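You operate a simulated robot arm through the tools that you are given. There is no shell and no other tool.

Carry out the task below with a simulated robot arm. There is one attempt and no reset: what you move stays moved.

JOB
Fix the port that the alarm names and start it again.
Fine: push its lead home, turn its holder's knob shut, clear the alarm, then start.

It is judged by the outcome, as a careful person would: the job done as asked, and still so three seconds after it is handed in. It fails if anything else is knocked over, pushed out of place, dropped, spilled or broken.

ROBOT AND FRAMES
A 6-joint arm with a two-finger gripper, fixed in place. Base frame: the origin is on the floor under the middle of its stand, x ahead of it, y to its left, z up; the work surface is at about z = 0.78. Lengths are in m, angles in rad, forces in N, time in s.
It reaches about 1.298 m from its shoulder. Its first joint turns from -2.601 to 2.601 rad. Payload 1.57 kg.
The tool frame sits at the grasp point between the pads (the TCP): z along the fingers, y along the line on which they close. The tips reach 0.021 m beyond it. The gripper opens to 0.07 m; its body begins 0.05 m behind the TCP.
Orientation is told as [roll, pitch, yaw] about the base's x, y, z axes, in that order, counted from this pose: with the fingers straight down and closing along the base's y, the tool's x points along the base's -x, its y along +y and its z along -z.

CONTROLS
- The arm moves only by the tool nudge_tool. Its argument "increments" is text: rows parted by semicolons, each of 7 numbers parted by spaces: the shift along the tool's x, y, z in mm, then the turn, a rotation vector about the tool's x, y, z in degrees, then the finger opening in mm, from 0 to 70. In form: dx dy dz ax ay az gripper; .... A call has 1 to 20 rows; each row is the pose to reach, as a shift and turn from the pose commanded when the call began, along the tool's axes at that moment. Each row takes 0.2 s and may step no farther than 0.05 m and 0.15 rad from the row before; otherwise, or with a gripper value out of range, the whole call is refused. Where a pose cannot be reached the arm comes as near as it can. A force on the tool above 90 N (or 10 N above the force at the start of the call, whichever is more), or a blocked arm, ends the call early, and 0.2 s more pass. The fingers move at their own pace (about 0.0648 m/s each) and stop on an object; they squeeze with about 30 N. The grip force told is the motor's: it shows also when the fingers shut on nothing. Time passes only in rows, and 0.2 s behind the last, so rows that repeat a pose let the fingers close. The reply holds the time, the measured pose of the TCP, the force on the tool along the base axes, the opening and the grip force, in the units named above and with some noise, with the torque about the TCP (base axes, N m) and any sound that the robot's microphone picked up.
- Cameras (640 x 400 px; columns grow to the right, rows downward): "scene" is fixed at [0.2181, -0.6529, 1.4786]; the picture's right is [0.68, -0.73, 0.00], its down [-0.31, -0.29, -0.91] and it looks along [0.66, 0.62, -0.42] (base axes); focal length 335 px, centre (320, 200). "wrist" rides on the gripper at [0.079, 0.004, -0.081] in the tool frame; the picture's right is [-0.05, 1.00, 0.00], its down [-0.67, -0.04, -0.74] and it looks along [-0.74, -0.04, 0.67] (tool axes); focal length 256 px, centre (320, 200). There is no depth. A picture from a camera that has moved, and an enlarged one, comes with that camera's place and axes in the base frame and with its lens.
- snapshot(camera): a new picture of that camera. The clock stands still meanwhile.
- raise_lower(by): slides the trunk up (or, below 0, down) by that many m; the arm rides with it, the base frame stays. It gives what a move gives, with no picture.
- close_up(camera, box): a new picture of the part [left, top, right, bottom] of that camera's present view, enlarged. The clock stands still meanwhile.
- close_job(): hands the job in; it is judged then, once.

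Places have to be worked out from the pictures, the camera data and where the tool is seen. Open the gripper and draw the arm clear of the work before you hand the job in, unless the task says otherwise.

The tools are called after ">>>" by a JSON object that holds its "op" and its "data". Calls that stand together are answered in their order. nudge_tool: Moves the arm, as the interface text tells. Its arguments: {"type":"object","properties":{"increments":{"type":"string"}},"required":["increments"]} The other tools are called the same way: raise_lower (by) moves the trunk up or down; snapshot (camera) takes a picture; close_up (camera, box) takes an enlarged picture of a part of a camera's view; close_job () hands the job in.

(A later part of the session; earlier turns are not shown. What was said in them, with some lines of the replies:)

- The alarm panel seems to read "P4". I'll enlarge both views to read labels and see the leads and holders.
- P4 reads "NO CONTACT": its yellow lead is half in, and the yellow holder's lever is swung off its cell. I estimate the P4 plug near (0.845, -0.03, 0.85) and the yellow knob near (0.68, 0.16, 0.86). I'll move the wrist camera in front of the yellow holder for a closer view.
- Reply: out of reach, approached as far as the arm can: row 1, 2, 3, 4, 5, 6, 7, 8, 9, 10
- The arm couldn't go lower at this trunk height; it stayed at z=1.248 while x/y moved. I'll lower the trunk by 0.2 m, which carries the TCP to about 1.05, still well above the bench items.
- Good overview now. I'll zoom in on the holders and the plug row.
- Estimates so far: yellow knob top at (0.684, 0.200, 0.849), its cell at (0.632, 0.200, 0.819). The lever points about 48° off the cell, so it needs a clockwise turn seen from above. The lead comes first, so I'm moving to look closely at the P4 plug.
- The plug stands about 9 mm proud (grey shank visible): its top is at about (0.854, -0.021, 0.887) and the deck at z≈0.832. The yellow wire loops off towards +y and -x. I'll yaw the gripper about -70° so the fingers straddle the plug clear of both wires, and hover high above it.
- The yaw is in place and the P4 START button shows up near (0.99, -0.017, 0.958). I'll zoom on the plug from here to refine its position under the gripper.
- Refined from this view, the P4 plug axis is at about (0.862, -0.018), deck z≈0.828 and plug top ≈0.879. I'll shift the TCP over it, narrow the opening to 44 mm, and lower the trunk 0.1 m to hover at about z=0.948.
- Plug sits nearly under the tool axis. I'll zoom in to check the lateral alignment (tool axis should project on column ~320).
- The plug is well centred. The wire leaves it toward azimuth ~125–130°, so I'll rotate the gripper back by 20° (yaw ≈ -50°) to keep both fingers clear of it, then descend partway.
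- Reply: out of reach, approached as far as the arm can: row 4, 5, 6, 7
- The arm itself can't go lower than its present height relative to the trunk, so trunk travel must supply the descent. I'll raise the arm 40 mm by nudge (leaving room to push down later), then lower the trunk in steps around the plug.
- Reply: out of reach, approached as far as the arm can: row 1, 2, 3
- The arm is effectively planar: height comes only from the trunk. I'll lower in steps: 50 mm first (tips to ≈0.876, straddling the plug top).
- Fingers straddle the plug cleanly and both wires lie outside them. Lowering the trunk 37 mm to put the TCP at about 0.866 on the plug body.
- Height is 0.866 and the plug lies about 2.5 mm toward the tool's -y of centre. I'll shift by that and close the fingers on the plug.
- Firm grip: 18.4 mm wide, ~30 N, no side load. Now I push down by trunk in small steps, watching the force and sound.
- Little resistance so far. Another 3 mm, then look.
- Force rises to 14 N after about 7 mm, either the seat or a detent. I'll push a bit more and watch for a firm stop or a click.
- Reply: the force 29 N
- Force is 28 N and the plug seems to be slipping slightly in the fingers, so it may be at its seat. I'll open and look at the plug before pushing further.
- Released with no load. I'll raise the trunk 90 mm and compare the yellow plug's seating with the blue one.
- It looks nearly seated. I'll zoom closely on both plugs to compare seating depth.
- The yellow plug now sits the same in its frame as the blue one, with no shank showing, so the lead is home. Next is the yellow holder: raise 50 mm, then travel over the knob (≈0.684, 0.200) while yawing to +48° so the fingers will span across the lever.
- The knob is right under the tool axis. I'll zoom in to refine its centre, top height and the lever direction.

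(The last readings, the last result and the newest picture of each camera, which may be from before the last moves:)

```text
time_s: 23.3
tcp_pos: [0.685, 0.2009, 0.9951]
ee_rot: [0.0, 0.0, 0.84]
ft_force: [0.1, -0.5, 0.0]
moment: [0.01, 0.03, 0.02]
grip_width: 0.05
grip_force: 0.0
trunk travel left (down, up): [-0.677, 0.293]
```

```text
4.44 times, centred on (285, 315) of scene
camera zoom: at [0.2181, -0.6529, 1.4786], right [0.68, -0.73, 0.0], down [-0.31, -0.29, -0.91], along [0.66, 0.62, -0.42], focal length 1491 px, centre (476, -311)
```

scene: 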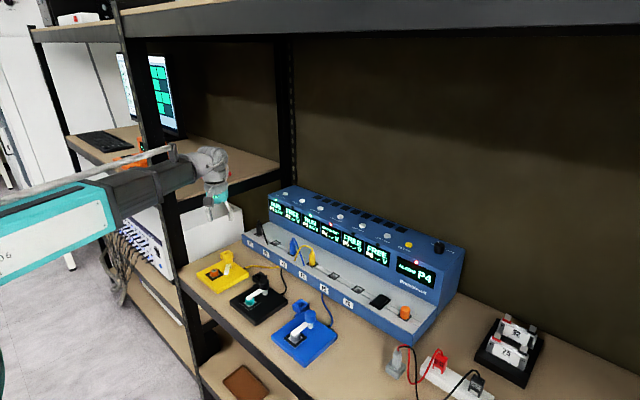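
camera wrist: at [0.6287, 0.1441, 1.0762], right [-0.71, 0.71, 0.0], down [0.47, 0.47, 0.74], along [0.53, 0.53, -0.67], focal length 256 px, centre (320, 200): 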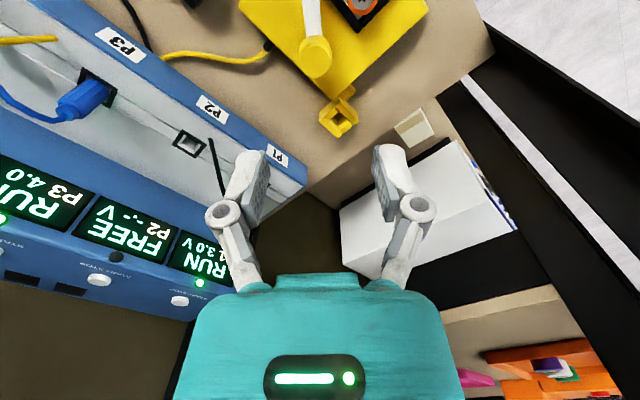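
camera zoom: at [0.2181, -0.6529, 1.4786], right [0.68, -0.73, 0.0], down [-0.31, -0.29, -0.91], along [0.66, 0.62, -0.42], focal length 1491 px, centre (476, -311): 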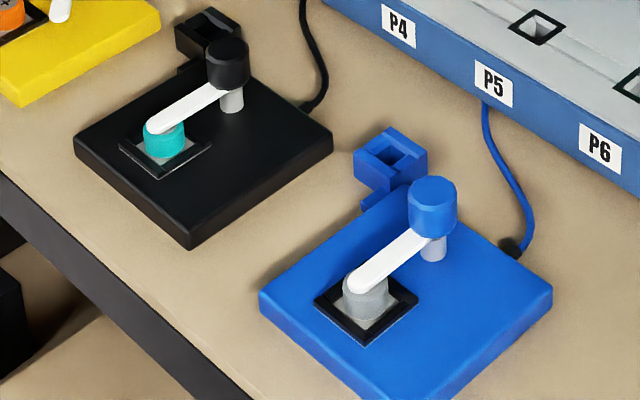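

From this view the knob centre is about (-1, -3.5) mm off in tool x/y, diameter 28 mm, and the lever points about 50° short of the cell direction. I'll centre over it and lower the trunk to about z=0.885 for a check.

>>> {"op": "nudge_tool", "data": {"increments": "-1.1 -3.5 0 0 0 0 50; -1.1 -3.5 0 0 0 0 50"}}

>>> {"op": "raise_lower", "data": {"by": -0.11}}

>>> {"op": "snapshot", "data": {"camera": "wrist"}}

>>> {"op": "close_up", "data": {"camera": "scene", "box": [175, 220, 275, 300]}}

```text
time_s: 23.9
tcp_pos: [0.6876, 0.1995, 0.995]
ee_rot: [0.001, 0.001, 0.838]
ft_force: [-0.3, -0.4, 0.5]
moment: [-0.02, 0.05, 0.03]
grip_width: 0.0502
grip_force: 0.0
trunk travel left (down, up): [-0.677, 0.293]
```

```text
time_s: 25.4
tcp_pos: [0.6871, 0.1998, 0.8852]
ee_rot: [-0.001, 0.0, 0.839]
ft_force: [1.0, 0.0, -0.4]
moment: [0.02, 0.02, 0.01]
grip_width: 0.0498
grip_force: 0.1
trunk travel left (down, up): [-0.567, 0.403]
```

```text
taken
camera wrist: at [0.632, 0.1429, 0.9662], right [-0.71, 0.71, 0.0], down [0.47, 0.47, 0.74], along [0.53, 0.53, -0.67], focal length 256 px, centre (320, 200)
```

wrist: 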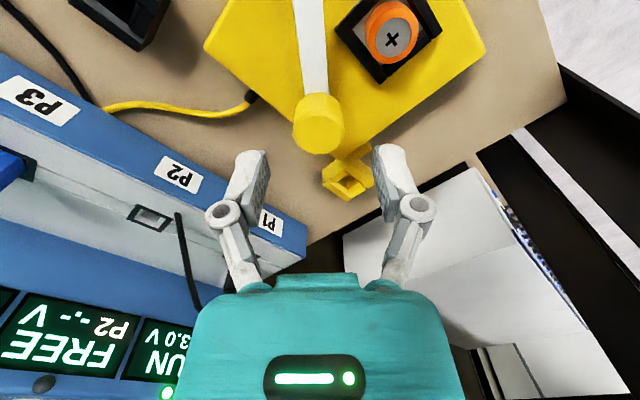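

```text
5.00 times, centred on (225, 260) of scene
camera zoom: at [0.2181, -0.6529, 1.4786], right [0.68, -0.73, 0.0], down [-0.31, -0.29, -0.91], along [0.66, 0.62, -0.42], focal length 1677 px, centre (795, -100)
```

zoom: 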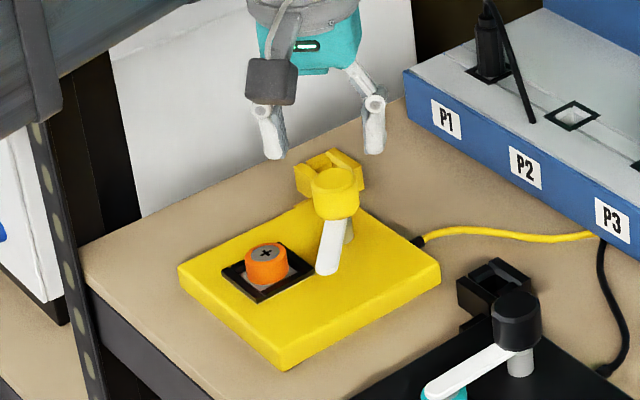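

Alignment is good in both views. Lowering 31 mm so the tips reach about z=0.833, just above the lever, beside the knob.

>>> {"op": "raise_lower", "data": {"by": -0.031}}

>>> {"op": "snapshot", "data": {"camera": "wrist"}}

>>> {"op": "close_up", "data": {"camera": "scene", "box": [175, 220, 275, 300]}}

```text
time_s: 26.1
tcp_pos: [0.6868, 0.1996, 0.854]
ee_rot: [-0.001, 0.0, 0.838]
ft_force: [0.5, -0.5, -0.3]
moment: [-0.01, -0.03, 0.0]
grip_width: 0.0501
grip_force: 0.1
trunk travel left (down, up): [-0.536, 0.434]
```

```text
taken
camera wrist: at [0.632, 0.1429, 0.9352], right [-0.71, 0.71, 0.0], down [0.47, 0.47, 0.74], along [0.53, 0.53, -0.67], focal length 256 px, centre (320, 200)
```

wrist: 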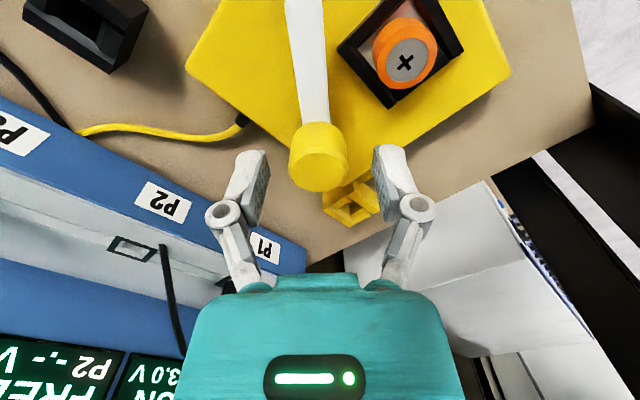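

```text
5.00 times, centred on (225, 260) of scene
camera zoom: at [0.2181, -0.6529, 1.4786], right [0.68, -0.73, 0.0], down [-0.31, -0.29, -0.91], along [0.66, 0.62, -0.42], focal length 1677 px, centre (795, -100)
```

zoom: 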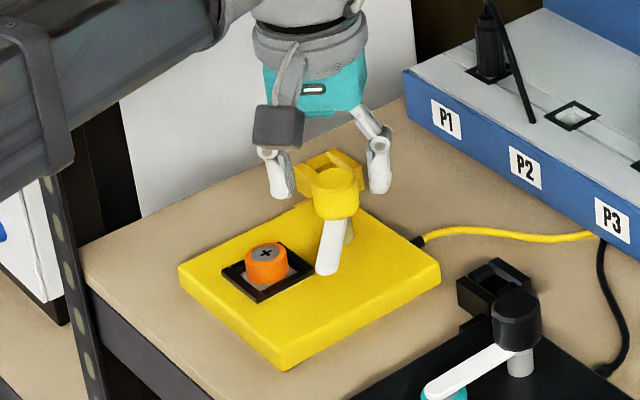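

The knob is centred between the fingers. Closing on it now.

>>> {"op": "nudge_tool", "data": {"increments": "0 -0.8 0 0 0 0 40; 0 -0.8 0 0 0 0 30; 0 -0.8 0 0 0 0 20; 0 -0.8 0 0 0 0 15; 0 -0.8 0 0 0 0 15; 0 -0.8 0 0 0 0 15"}}

>>> {"op": "close_up", "data": {"camera": "wrist", "box": [220, 40, 420, 240]}}

>>> {"op": "close_up", "data": {"camera": "scene", "box": [195, 240, 265, 290]}}

```text
time_s: 27.5
tcp_pos: [0.6881, 0.1985, 0.8539]
ee_rot: [0.0, 0.0, 0.838]
ft_force: [4.4, -2.9, 4.1]
moment: [-0.14, -0.02, 0.0]
grip_width: 0.0283
grip_force: 32.0
trunk travel left (down, up): [-0.536, 0.434]
```

```text
2.00 times, centred on (320, 140) of wrist
camera zoom: at [0.6326, 0.142, 0.9352], right [-0.71, 0.71, 0.0], down [0.47, 0.47, 0.74], along [0.53, 0.53, -0.67], focal length 512 px, centre (320, 320)
```

zoom: 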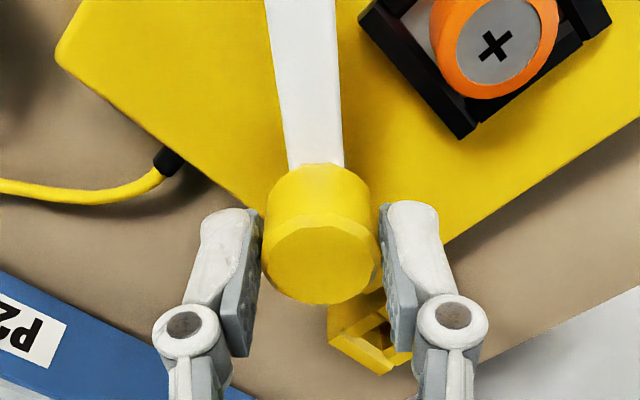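

```text
8.00 times, centred on (230, 265) of scene
camera zoom: at [0.2181, -0.6529, 1.4786], right [0.68, -0.73, 0.0], down [-0.31, -0.29, -0.91], along [0.66, 0.62, -0.42], focal length 2683 px, centre (1040, -320)
```

zoom: 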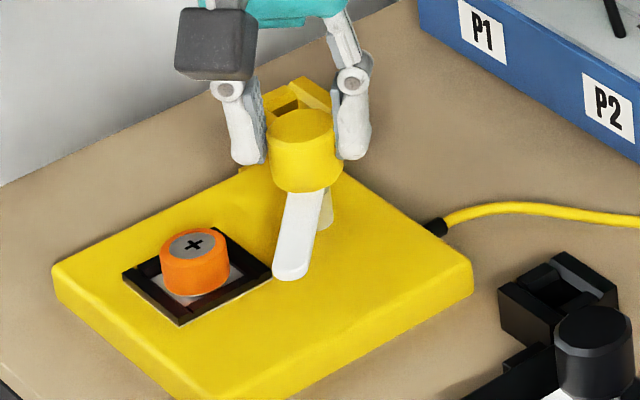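

Gripped at 28.3 mm. Now turning clockwise seen from above (+tool z); first 24° to see how it responds.

>>> {"op": "nudge_tool", "data": {"increments": "0 0 0 0 0 6 15; 0 0 0 0 0 12 15; 0 0 0 0 0 18 15; 0 0 0 0 0 24 15"}}

>>> {"op": "close_up", "data": {"camera": "scene", "box": [195, 240, 265, 290]}}

```text
time_s: 28.5
tcp_pos: [0.6893, 0.1993, 0.8545]
ee_rot: [0.002, 0.0, 0.419]
ft_force: [-5.4, 4.9, -2.0]
moment: [0.38, -0.31, 0.02]
grip_width: 0.0282
grip_force: 32.2
trunk travel left (down, up): [-0.536, 0.434]
```

```text
8.00 times, centred on (230, 265) of scene
camera zoom: at [0.2181, -0.6529, 1.4786], right [0.68, -0.73, 0.0], down [-0.31, -0.29, -0.91], along [0.66, 0.62, -0.42], focal length 2683 px, centre (1040, -320)
```

zoom: 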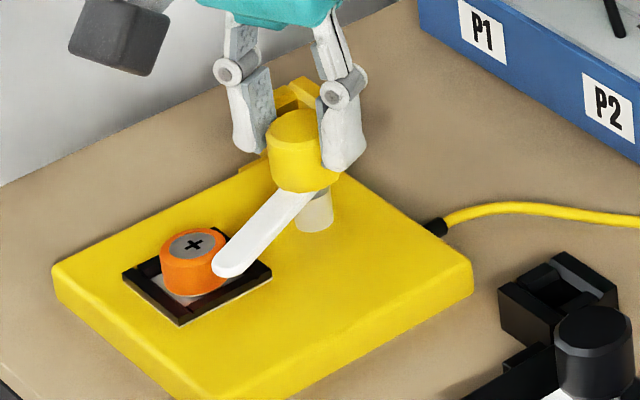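

The lever swings with the knob. Continuing another 26° to bring it over the cell.

>>> {"op": "nudge_tool", "data": {"increments": "0 0 0 0 0 5 15; 0 0 0 0 0 10 15; 0 0 0 0 0 15 15; 0 0 0 0 0 20 15; 0 0 0 0 0 26 15; 0 0 0 0 0 26 15"}}

>>> {"op": "close_up", "data": {"camera": "scene", "box": [195, 240, 265, 290]}}

>>> {"op": "snapshot", "data": {"camera": "wrist"}}

```text
time_s: 29.9
tcp_pos: [0.6878, 0.1993, 0.8549]
ee_rot: [0.0, -0.002, -0.034]
ft_force: [-6.6, 20.9, 0.2]
moment: [0.19, 0.55, 0.3]
grip_width: 0.0282
grip_force: 32.0
trunk travel left (down, up): [-0.536, 0.434]
```

```text
8.00 times, centred on (230, 265) of scene
camera zoom: at [0.2181, -0.6529, 1.4786], right [0.68, -0.73, 0.0], down [-0.31, -0.29, -0.91], along [0.66, 0.62, -0.42], focal length 2683 px, centre (1040, -320)
```

zoom: 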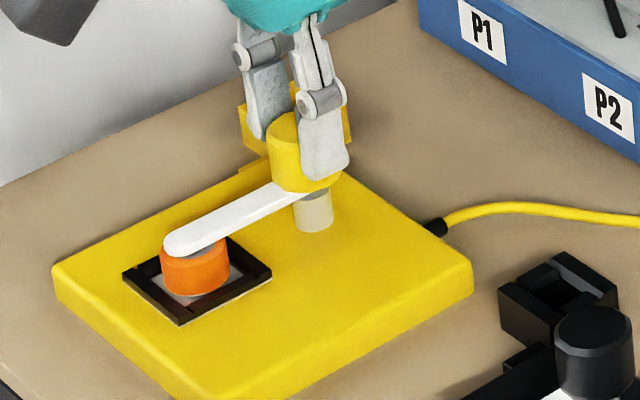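

```text
taken
camera wrist: at [0.6089, 0.2071, 0.9353], right [0.09, 1.0, 0.0], down [0.66, -0.06, 0.74], along [0.74, -0.07, -0.67], focal length 256 px, centre (320, 200)
```

wrist: 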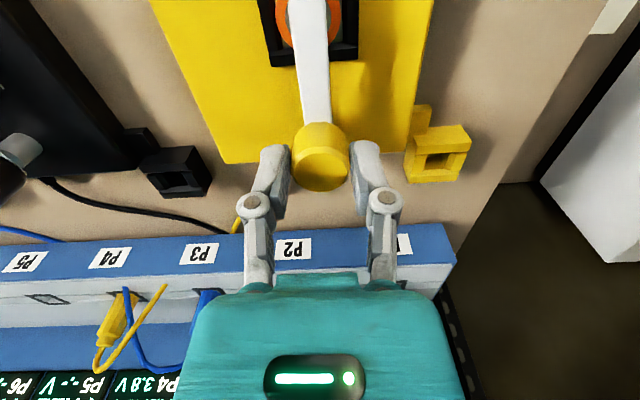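

The lever is now over the cell, and the P4 display appears to read 3.8 V. Let me check closely before releasing.

>>> {"op": "close_up", "data": {"camera": "scene", "box": [260, 180, 460, 300]}}

>>> {"op": "close_up", "data": {"camera": "wrist", "box": [220, 0, 420, 200]}}

```text
3.20 times, centred on (360, 240) of scene
camera zoom: at [0.2181, -0.6529, 1.4786], right [0.68, -0.73, 0.0], down [-0.31, -0.29, -0.91], along [0.66, 0.62, -0.42], focal length 1073 px, centre (192, 72)
```

zoom: 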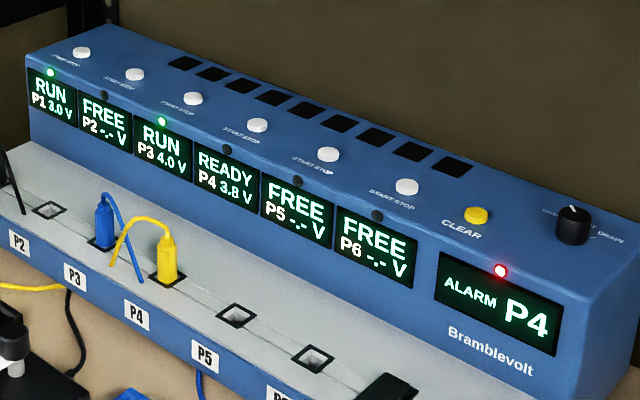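

```text
2.00 times, centred on (320, 100) of wrist
camera zoom: at [0.6089, 0.2071, 0.9353], right [0.09, 1.0, 0.0], down [0.66, -0.06, 0.74], along [0.74, -0.07, -0.67], focal length 512 px, centre (320, 400)
```

zoom: 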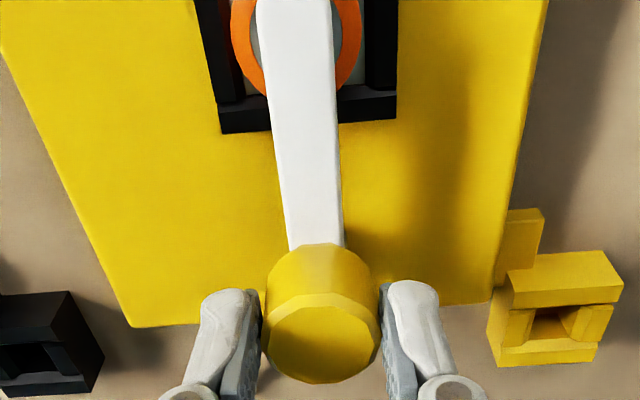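

P4 now shows READY 3.8 V, and the lever lies centrally over the cell. I'll open the fingers, lift the trunk clear, and confirm the lever stays.

>>> {"op": "nudge_tool", "data": {"increments": "0 0 0 0 0 0 30; 0 0 0 0 0 0 40; 0 0 0 0 0 0 50; 0 0 0 0 0 0 50"}}

>>> {"op": "raise_lower", "data": {"by": 0.16}}

>>> {"op": "close_up", "data": {"camera": "scene", "box": [180, 200, 360, 320]}}

>>> {"op": "snapshot", "data": {"camera": "wrist"}}

```text
time_s: 30.9
tcp_pos: [0.6871, 0.198, 0.8544]
ee_rot: [0.0, 0.001, -0.034]
ft_force: [0.9, 0.1, -0.5]
moment: [0.01, -0.05, 0.02]
grip_width: 0.0499
grip_force: 0.0
trunk travel left (down, up): [-0.536, 0.434]
```

```text
time_s: 32.8
tcp_pos: [0.6885, 0.197, 1.0152]
ee_rot: [0.001, 0.0, -0.036]
ft_force: [0.0, -0.1, 0.2]
moment: [0.01, 0.02, -0.05]
grip_width: 0.0498
grip_force: 0.1
trunk travel left (down, up): [-0.696, 0.274]
```

```text
3.33 times, centred on (270, 260) of scene
camera zoom: at [0.2181, -0.6529, 1.4786], right [0.68, -0.73, 0.0], down [-0.31, -0.29, -0.91], along [0.66, 0.62, -0.42], focal length 1118 px, centre (487, 0)
```

zoom: 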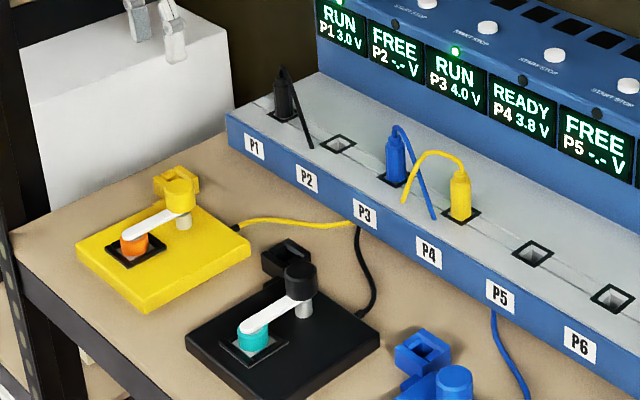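

```text
taken
camera wrist: at [0.6094, 0.205, 1.0951], right [0.09, 1.0, 0.0], down [0.66, -0.06, 0.74], along [0.74, -0.07, -0.67], focal length 256 px, centre (320, 200)
```

wrist: 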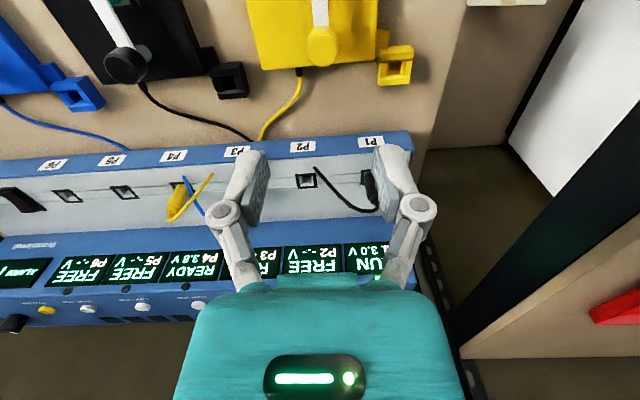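

Lever stays over the cell and the lead is home. Next is the yellow CLEAR button, which I estimate at (0.989, -0.276, ~0.958). I'll raise 30 mm and travel over there with the fingers closing.

>>> {"op": "raise_lower", "data": {"by": 0.03}}

>>> {"op": "nudge_tool", "data": {"increments": "-24.4 -35.6 0 0 0 0 50; -48.8 -71.1 0 0 0 0 40; -73.1 -106.7 0 0 0 0 30; -97.5 -142.2 0 0 0 0 20; -121.9 -177.8 0 0 0 0 10; -146.3 -213.3 0 0 0 0 0; -170.6 -248.9 0 0 0 -0.3 0; -195 -284.4 0 0 0 -0.6 0; -219.4 -320 0 0 0 -1 0; -243.8 -355.5 0 0 0 -1.3 0; -268.1 -391.1 0 0 0 -1.6 0; -292.5 -426.6 0 0 0 -2 0; -316.9 -462.2 0 0 0 -2 0; -316.9 -462.2 0 0 0 -2 0"}}

>>> {"op": "snapshot", "data": {"camera": "wrist"}}

>>> {"op": "snapshot", "data": {"camera": "scene"}}

```text
time_s: 33.5
tcp_pos: [0.6875, 0.1979, 1.0443]
ee_rot: [-0.001, 0.0, -0.034]
ft_force: [0.3, -0.5, 0.6]
moment: [0.0, 0.02, 0.0]
grip_width: 0.0499
grip_force: 0.1
trunk travel left (down, up): [-0.726, 0.244]
```

```text
time_s: 36.5
tcp_pos: [0.9896, -0.2751, 1.0444]
ee_rot: [-0.001, 0.002, 0.0]
ft_force: [-0.2, -0.2, 0.7]
moment: [-0.01, 0.01, 0.01]
grip_width: 0.0002
grip_force: 28.5
trunk travel left (down, up): [-0.726, 0.244]
```

```text
taken
camera wrist: at [0.9102, -0.2712, 1.1251], right [0.05, 1.0, 0.0], down [0.67, -0.04, 0.74], along [0.74, -0.04, -0.67], focal length 256 px, centre (320, 200)
```

wrist: 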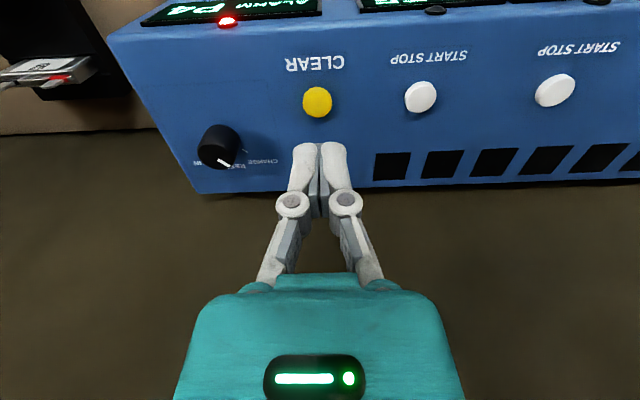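

```text
taken
```

scene: 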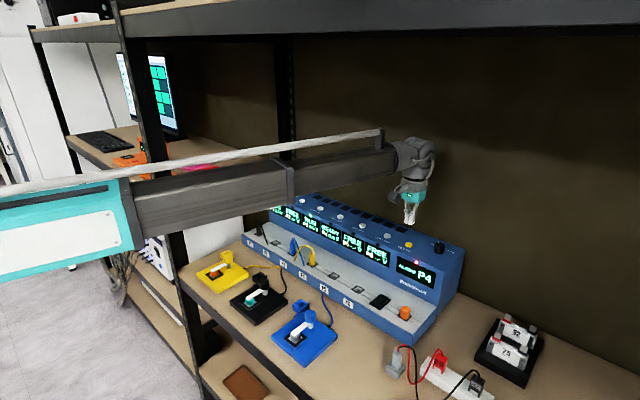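

CLEAR is at about (0.997, -0.277, 0.955), slightly ahead of the tool axis. I'll shift +7 mm in x, lower the trunk 45 mm (tips ≈0.978) and re-check.

>>> {"op": "nudge_tool", "data": {"increments": "-7 -2 0 0 0 0 0; -7 -2 0 0 0 0 0"}}

>>> {"op": "raise_lower", "data": {"by": -0.045}}

>>> {"op": "close_up", "data": {"camera": "wrist", "box": [220, 60, 420, 220]}}

>>> {"op": "close_up", "data": {"camera": "scene", "box": [370, 200, 470, 280]}}

```text
time_s: 37.1
tcp_pos: [0.9961, -0.2765, 1.0443]
ee_rot: [0.0, 0.0, 0.001]
ft_force: [-0.3, 0.5, 0.2]
moment: [0.03, 0.0, -0.01]
grip_width: 0.0
grip_force: 28.6
trunk travel left (down, up): [-0.726, 0.244]
```

```text
time_s: 38.0
tcp_pos: [0.9953, -0.2766, 0.9989]
ee_rot: [0.001, 0.0, 0.001]
ft_force: [-0.1, -0.6, -0.2]
moment: [-0.02, 0.04, 0.0]
grip_width: 0.0
grip_force: 28.6
trunk travel left (down, up): [-0.681, 0.289]
```

```text
2.50 times, centred on (320, 140) of wrist
camera zoom: at [0.9162, -0.2724, 1.0802], right [0.05, 1.0, 0.0], down [0.67, -0.04, 0.74], along [0.74, -0.04, -0.67], focal length 640 px, centre (320, 350)
```

zoom: 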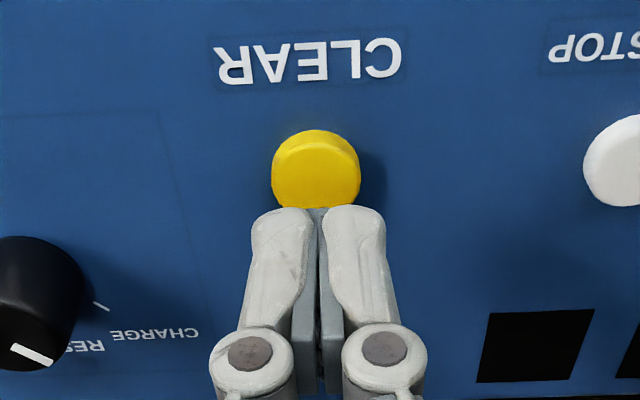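

```text
5.00 times, centred on (420, 240) of scene
camera zoom: at [0.2181, -0.6529, 1.4786], right [0.68, -0.73, 0.0], down [-0.31, -0.29, -0.91], along [0.66, 0.62, -0.42], focal length 1677 px, centre (-180, 0)
```

zoom: 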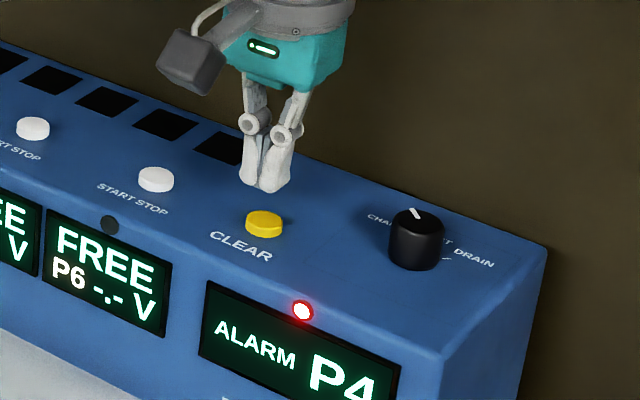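

Tool axis lies over the 20 mm CLEAR button within ~1–2 mm. I'll lower 16 mm, then small steps until the press registers.

>>> {"op": "raise_lower", "data": {"by": -0.016}}

>>> {"op": "raise_lower", "data": {"by": -0.004}}

>>> {"op": "close_up", "data": {"camera": "scene", "box": [370, 200, 470, 280]}}

>>> {"op": "close_up", "data": {"camera": "wrist", "box": [220, 80, 420, 240]}}

```text
time_s: 38.6
tcp_pos: [0.9949, -0.2757, 0.9833]
ee_rot: [-0.001, -0.001, 0.0]
ft_force: [0.0, -0.6, -0.1]
moment: [-0.01, 0.0, 0.01]
grip_width: 0.0
grip_force: 27.9
trunk travel left (down, up): [-0.665, 0.305]
```

```text
time_s: 39.1
tcp_pos: [0.9942, -0.2773, 0.9797]
ee_rot: [0.0, 0.0, 0.001]
ft_force: [1.4, -0.1, 0.6]
moment: [0.03, 0.0, -0.01]
grip_width: 0.0
grip_force: 28.6
trunk travel left (down, up): [-0.661, 0.309]
```

```text
5.00 times, centred on (420, 240) of scene
camera zoom: at [0.2181, -0.6529, 1.4786], right [0.68, -0.73, 0.0], down [-0.31, -0.29, -0.91], along [0.66, 0.62, -0.42], focal length 1677 px, centre (-180, 0)
```

zoom: 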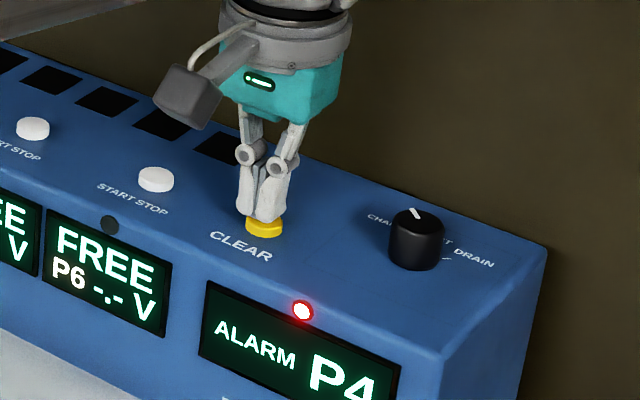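

```text
2.50 times, centred on (320, 160) of wrist
camera zoom: at [0.9163, -0.2726, 1.0601], right [0.05, 1.0, 0.0], down [0.67, -0.04, 0.74], along [0.74, -0.04, -0.67], focal length 640 px, centre (320, 300)
```

zoom: 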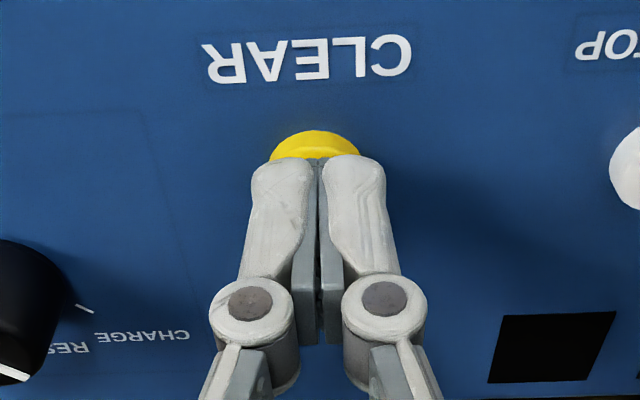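

Tips are right above the button with no contact force yet. Pressing on in small steps.

>>> {"op": "raise_lower", "data": {"by": -0.004}}

>>> {"op": "close_up", "data": {"camera": "scene", "box": [370, 200, 470, 280]}}

```text
time_s: 39.7
tcp_pos: [0.9944, -0.2768, 0.9761]
ee_rot: [0.001, 0.0, 0.0]
ft_force: [-0.4, -0.2, -0.2]
moment: [-0.01, 0.01, -0.02]
grip_width: 0.0002
grip_force: 28.9
trunk travel left (down, up): [-0.657, 0.313]
```

```text
5.00 times, centred on (420, 240) of scene
camera zoom: at [0.2181, -0.6529, 1.4786], right [0.68, -0.73, 0.0], down [-0.31, -0.29, -0.91], along [0.66, 0.62, -0.42], focal length 1677 px, centre (-180, 0)
```

zoom: 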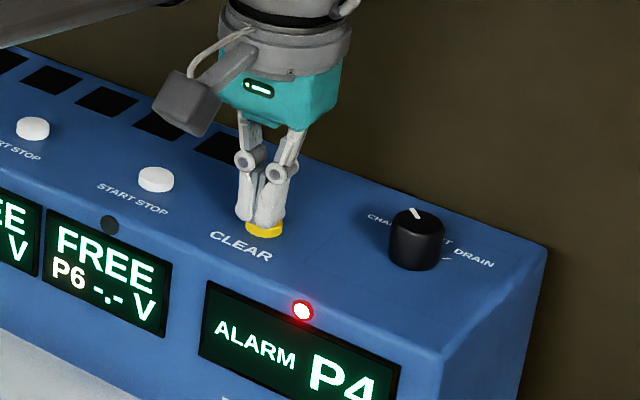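

>>> {"op": "raise_lower", "data": {"by": -0.003}}

>>> {"op": "close_up", "data": {"camera": "scene", "box": [400, 220, 450, 260]}}

```text
time_s: 40.2
tcp_pos: [0.9945, -0.2775, 0.9733]
ee_rot: [0.0, 0.001, 0.0]
ft_force: [0.6, -0.6, 1.4]
moment: [0.01, -0.01, -0.03]
grip_width: 0.0061
grip_force: 28.7
trunk travel left (down, up): [-0.654, 0.316]
heard: click
```

```text
10.00 times, centred on (425, 240) of scene
camera zoom: at [0.2181, -0.6529, 1.4786], right [0.68, -0.73, 0.0], down [-0.31, -0.29, -0.91], along [0.66, 0.62, -0.42], focal length 3354 px, centre (-730, -200)
```

zoom: 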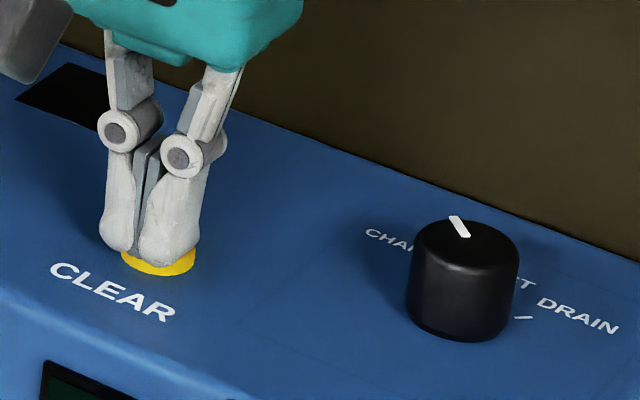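

A click was heard. I'll check the alarm panel.

>>> {"op": "close_up", "data": {"camera": "scene", "box": [290, 190, 470, 300]}}

```text
3.56 times, centred on (380, 245) of scene
camera zoom: at [0.2181, -0.6529, 1.4786], right [0.68, -0.73, 0.0], down [-0.31, -0.29, -0.91], along [0.66, 0.62, -0.42], focal length 1192 px, centre (107, 40)
```

zoom: 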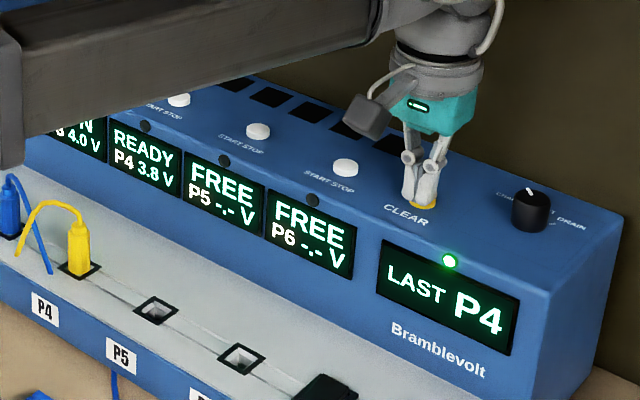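

The alarm is cleared: the panel shows "LAST P4" with a green light, and P4 is READY. Lift off 60 mm and travel along the button row to P4's START/STOP button at about (0.997, -0.018).

>>> {"op": "raise_lower", "data": {"by": 0.06}}

>>> {"op": "nudge_tool", "data": {"increments": "0 43 0 0 0 0 0; 0 86 0 0 0 0 0; -1 129 0 0 0 0 0; -1 172 0 0 0 0 0; -2 215 0 0 0 0 0; -2 259 0 0 0 0 0; -2 259 0 0 0 0 0"}}

>>> {"op": "snapshot", "data": {"camera": "wrist"}}

>>> {"op": "close_up", "data": {"camera": "scene", "box": [270, 180, 450, 290]}}

```text
time_s: 41.2
tcp_pos: [0.9944, -0.2772, 1.0314]
ee_rot: [-0.001, 0.002, 0.001]
ft_force: [0.7, 0.1, -0.2]
moment: [0.02, 0.02, -0.01]
grip_width: 0.0
grip_force: 28.1
trunk travel left (down, up): [-0.714, 0.256]
```

```text
time_s: 42.8
tcp_pos: [0.9978, -0.0184, 1.0333]
ee_rot: [0.001, 0.001, 0.001]
ft_force: [-0.1, 0.3, 0.1]
moment: [-0.01, 0.02, 0.02]
grip_width: 0.0
grip_force: 28.5
trunk travel left (down, up): [-0.714, 0.256]
```

```text
taken
camera wrist: at [0.9195, -0.0135, 1.1131], right [0.05, 1.0, 0.0], down [0.67, -0.04, 0.74], along [0.74, -0.04, -0.67], focal length 256 px, centre (320, 200)
```

wrist: 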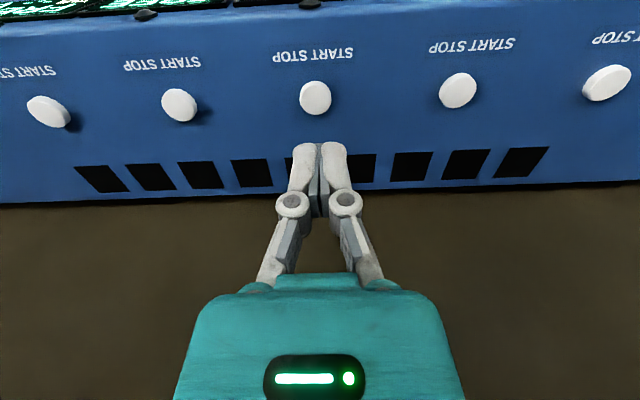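

```text
3.56 times, centred on (360, 235) of scene
camera zoom: at [0.2181, -0.6529, 1.4786], right [0.68, -0.73, 0.0], down [-0.31, -0.29, -0.91], along [0.66, 0.62, -0.42], focal length 1192 px, centre (178, 76)
```

zoom: 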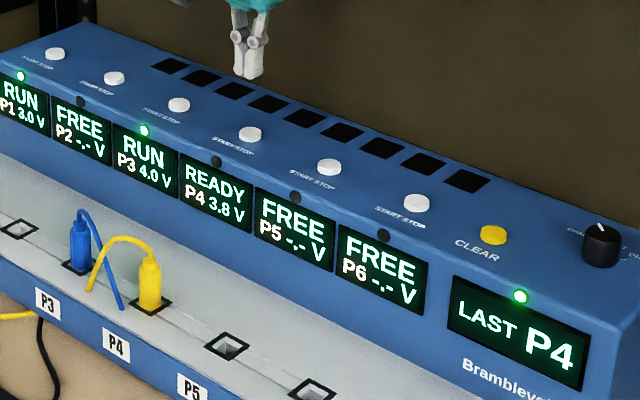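

The button under the tool is P4's (it projects on P4's button in the scene view, and P5/P6 lie to its right there). I'll fine-shift by (+1.5, -3) mm, descend to just above it and check.

>>> {"op": "nudge_tool", "data": {"increments": "1.5 -3 0 0 0 0 0; 1.5 -3 0 0 0 0 0"}}

>>> {"op": "raise_lower", "data": {"by": -0.052}}

>>> {"op": "close_up", "data": {"camera": "wrist", "box": [220, 80, 420, 240]}}

>>> {"op": "close_up", "data": {"camera": "scene", "box": [290, 180, 390, 260]}}

```text
time_s: 43.4
tcp_pos: [0.9966, -0.0217, 1.0326]
ee_rot: [0.0, 0.0, 0.001]
ft_force: [-0.1, 0.5, -0.4]
moment: [-0.04, -0.01, 0.04]
grip_width: 0.0
grip_force: 29.1
trunk travel left (down, up): [-0.714, 0.256]
```

```text
time_s: 44.3
tcp_pos: [0.9959, -0.0209, 0.9797]
ee_rot: [-0.001, 0.0, 0.0]
ft_force: [0.1, 0.7, 0.5]
moment: [0.02, 0.03, 0.0]
grip_width: 0.0
grip_force: 28.7
trunk travel left (down, up): [-0.662, 0.308]
```

```text
2.50 times, centred on (320, 160) of wrist
camera zoom: at [0.9175, -0.0168, 1.0612], right [0.05, 1.0, 0.0], down [0.67, -0.04, 0.74], along [0.74, -0.04, -0.67], focal length 640 px, centre (320, 300)
```

zoom: 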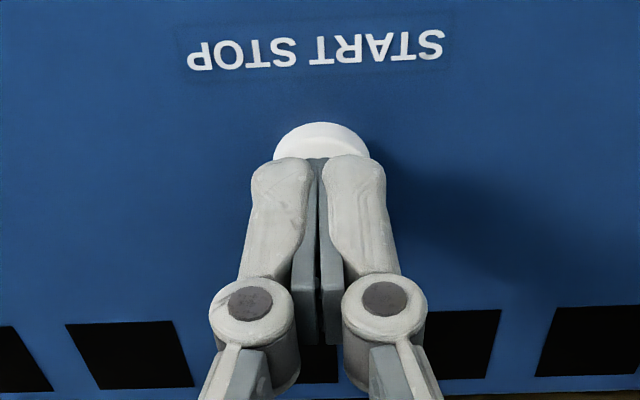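

```text
5.00 times, centred on (340, 220) of scene
camera zoom: at [0.2181, -0.6529, 1.4786], right [0.68, -0.73, 0.0], down [-0.31, -0.29, -0.91], along [0.66, 0.62, -0.42], focal length 1677 px, centre (220, 100)
```

zoom: 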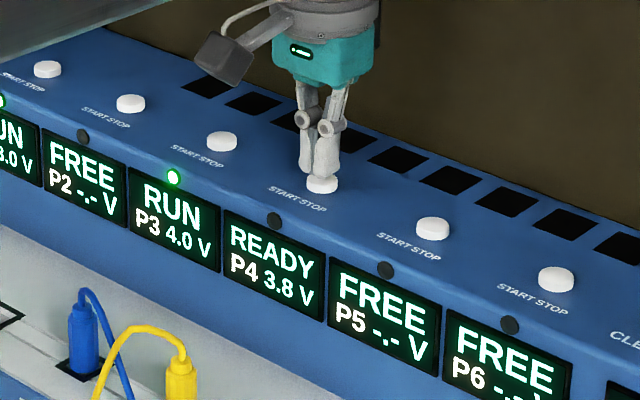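

Centred over P4's button with the tips just above it. Pressing in small steps, stopping at the click.

>>> {"op": "raise_lower", "data": {"by": -0.004}}

```text
time_s: 44.9
tcp_pos: [0.9963, -0.0205, 0.9772]
ee_rot: [0.0, -0.001, 0.001]
ft_force: [0.6, 0.1, 0.4]
moment: [-0.04, 0.0, -0.02]
grip_width: 0.0
grip_force: 28.8
trunk travel left (down, up): [-0.658, 0.312]
```

No click yet; another 3 mm.

>>> {"op": "raise_lower", "data": {"by": -0.003}}

>>> {"op": "close_up", "data": {"camera": "scene", "box": [290, 180, 390, 260]}}

```text
time_s: 45.4
tcp_pos: [0.9966, -0.0211, 0.9739]
ee_rot: [0.0, 0.0, 0.001]
ft_force: [-0.3, 0.0, -0.3]
moment: [0.01, 0.01, 0.0]
grip_width: 0.0059
grip_force: 28.2
trunk travel left (down, up): [-0.655, 0.315]
```

```text
5.00 times, centred on (340, 220) of scene
camera zoom: at [0.2181, -0.6529, 1.4786], right [0.68, -0.73, 0.0], down [-0.31, -0.29, -0.91], along [0.66, 0.62, -0.42], focal length 1677 px, centre (220, 100)
```

zoom: 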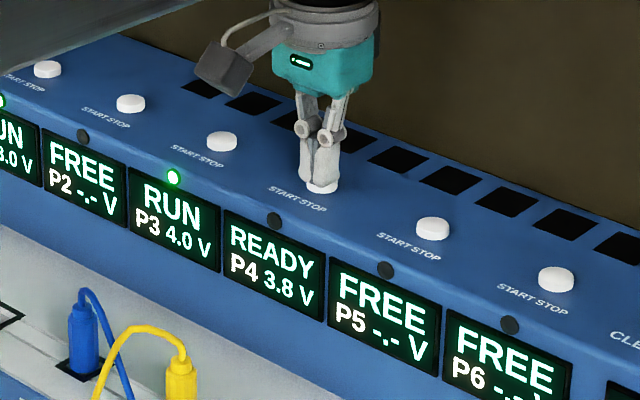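

Contact has begun (fingers nudged apart slightly) but no click. One more 1.5 mm step.

>>> {"op": "raise_lower", "data": {"by": -0.0015}}

>>> {"op": "close_up", "data": {"camera": "scene", "box": [290, 180, 390, 260]}}

```text
time_s: 45.9
tcp_pos: [0.9959, -0.0221, 0.9725]
ee_rot: [-0.001, 0.0, 0.0]
ft_force: [0.1, -1.1, 1.9]
moment: [-0.03, 0.02, 0.0]
grip_width: 0.0061
grip_force: 28.7
trunk travel left (down, up): [-0.653, 0.317]
heard: click
```

```text
5.00 times, centred on (340, 220) of scene
camera zoom: at [0.2181, -0.6529, 1.4786], right [0.68, -0.73, 0.0], down [-0.31, -0.29, -0.91], along [0.66, 0.62, -0.42], focal length 1677 px, centre (220, 100)
```

zoom: 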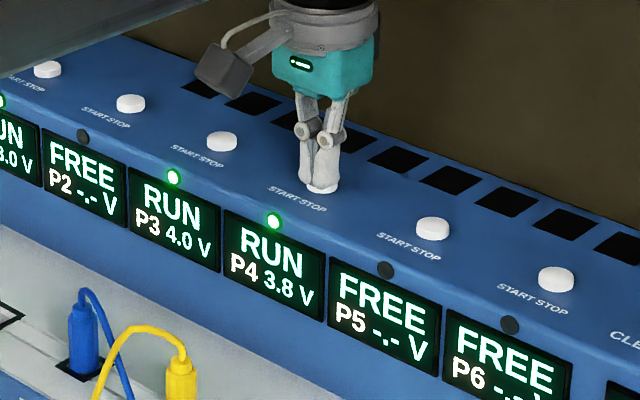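

P4 now shows RUN 3.8 V with a green LED. I'll lift straight off the button well clear.

>>> {"op": "raise_lower", "data": {"by": 0.15}}

>>> {"op": "close_up", "data": {"camera": "scene", "box": [260, 180, 460, 300]}}

```text
time_s: 47.6
tcp_pos: [0.9959, -0.0199, 1.1221]
ee_rot: [-0.001, 0.0, 0.002]
ft_force: [-0.3, 0.0, -0.6]
moment: [0.04, 0.02, 0.02]
grip_width: 0.0
grip_force: 27.8
trunk travel left (down, up): [-0.803, 0.167]
```

```text
3.20 times, centred on (360, 240) of scene
camera zoom: at [0.2181, -0.6529, 1.4786], right [0.68, -0.73, 0.0], down [-0.31, -0.29, -0.91], along [0.66, 0.62, -0.42], focal length 1073 px, centre (192, 72)
```

zoom: 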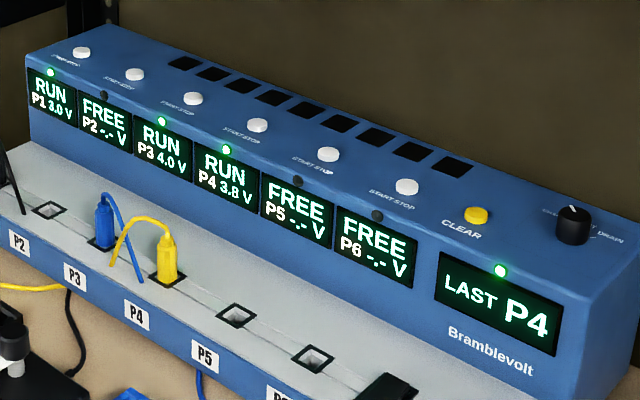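

P4 still runs after release, with P1 and P3 unaffected. I'll draw the arm back from the bench, open the gripper, and do a final check.

>>> {"op": "nudge_tool", "data": {"increments": "42 -10 0 0 0 0 10; 84 -20 0 0 0 0 20; 126 -30 0 0 0 0 30; 168 -40 0 0 0 0 40; 210 -50 0 0 0 0 50; 252 -60 0 0 0 0 60; 294 -70 0 0 0 0 70; 336 -80 0 0 0 0 70; 378 -90 0 0 0 0 70; 400 -95 0 0 0 0 70; 400 -95 0 0 0 0 70"}}

>>> {"op": "snapshot", "data": {"camera": "scene"}}

>>> {"op": "close_up", "data": {"camera": "scene", "box": [180, 180, 460, 360]}}

>>> {"op": "snapshot", "data": {"camera": "wrist"}}

```text
time_s: 50.0
tcp_pos: [0.5943, -0.1159, 1.1212]
ee_rot: [0.001, 0.0, -0.001]
ft_force: [0.5, -0.1, -0.2]
moment: [-0.02, -0.01, 0.02]
grip_width: 0.0703
grip_force: 0.0
trunk travel left (down, up): [-0.803, 0.167]
```

```text
taken
```

scene: 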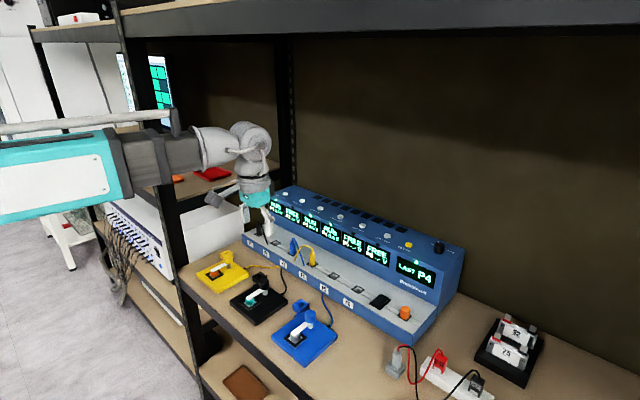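

```text
2.22 times, centred on (320, 270) of scene
camera zoom: at [0.2181, -0.6529, 1.4786], right [0.68, -0.73, 0.0], down [-0.31, -0.29, -0.91], along [0.66, 0.62, -0.42], focal length 745 px, centre (320, 44)
```

zoom: 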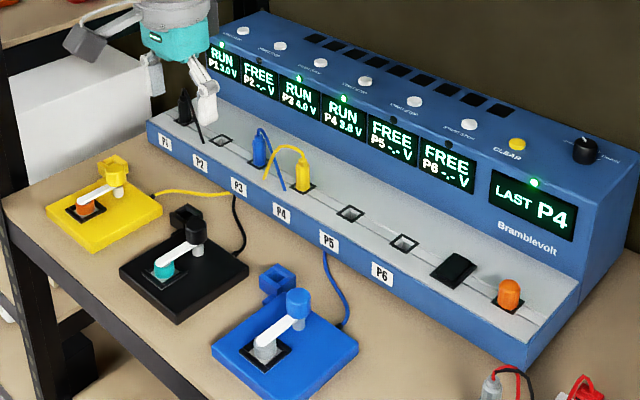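

```text
taken
camera wrist: at [0.5161, -0.1125, 1.2027], right [0.05, 1.0, 0.0], down [0.67, -0.04, 0.74], along [0.74, -0.04, -0.67], focal length 256 px, centre (320, 200)
```

wrist: 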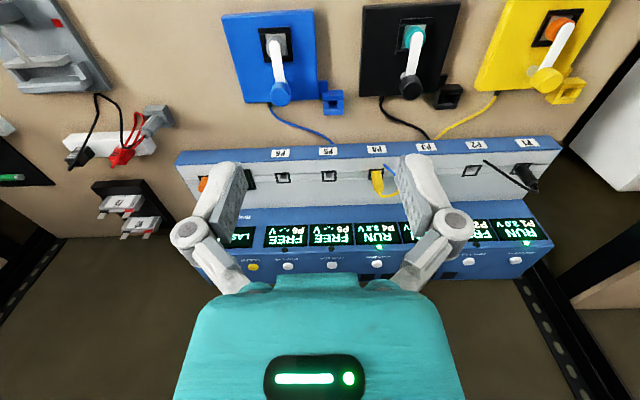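

P4 is running at 3.8 V, the alarm is cleared, the yellow lever is over its cell, and nothing else has moved. The arm is clear with the gripper open, so I'm handing the job in.

>>> {"op": "close_job", "data": {}}

```text
The job is handed in.
```

P4, the port the alarm named, is fixed and running again; its display shows RUN at 3.8 V with a green light.

- **Lead:** I pushed the yellow P4 lead home. It now sits in its frame like the blue P3 lead, with no shank showing.
- **Holder knob:** I turned the yellow holder's knob until its lever lay centred over the cell. P4 then changed from NO CONTACT to READY.
- **Alarm:** I pressed CLEAR once, and the panel changed from "ALARM P4" to "LAST P4" with a green light.
- **Start:** I pressed P4's START/STOP button once. P4 went to RUN and was still running after I lifted off.

P1 and P3 kept running throughout, and the final pictures show nothing else moved. The gripper is open and the arm is clear of the work.
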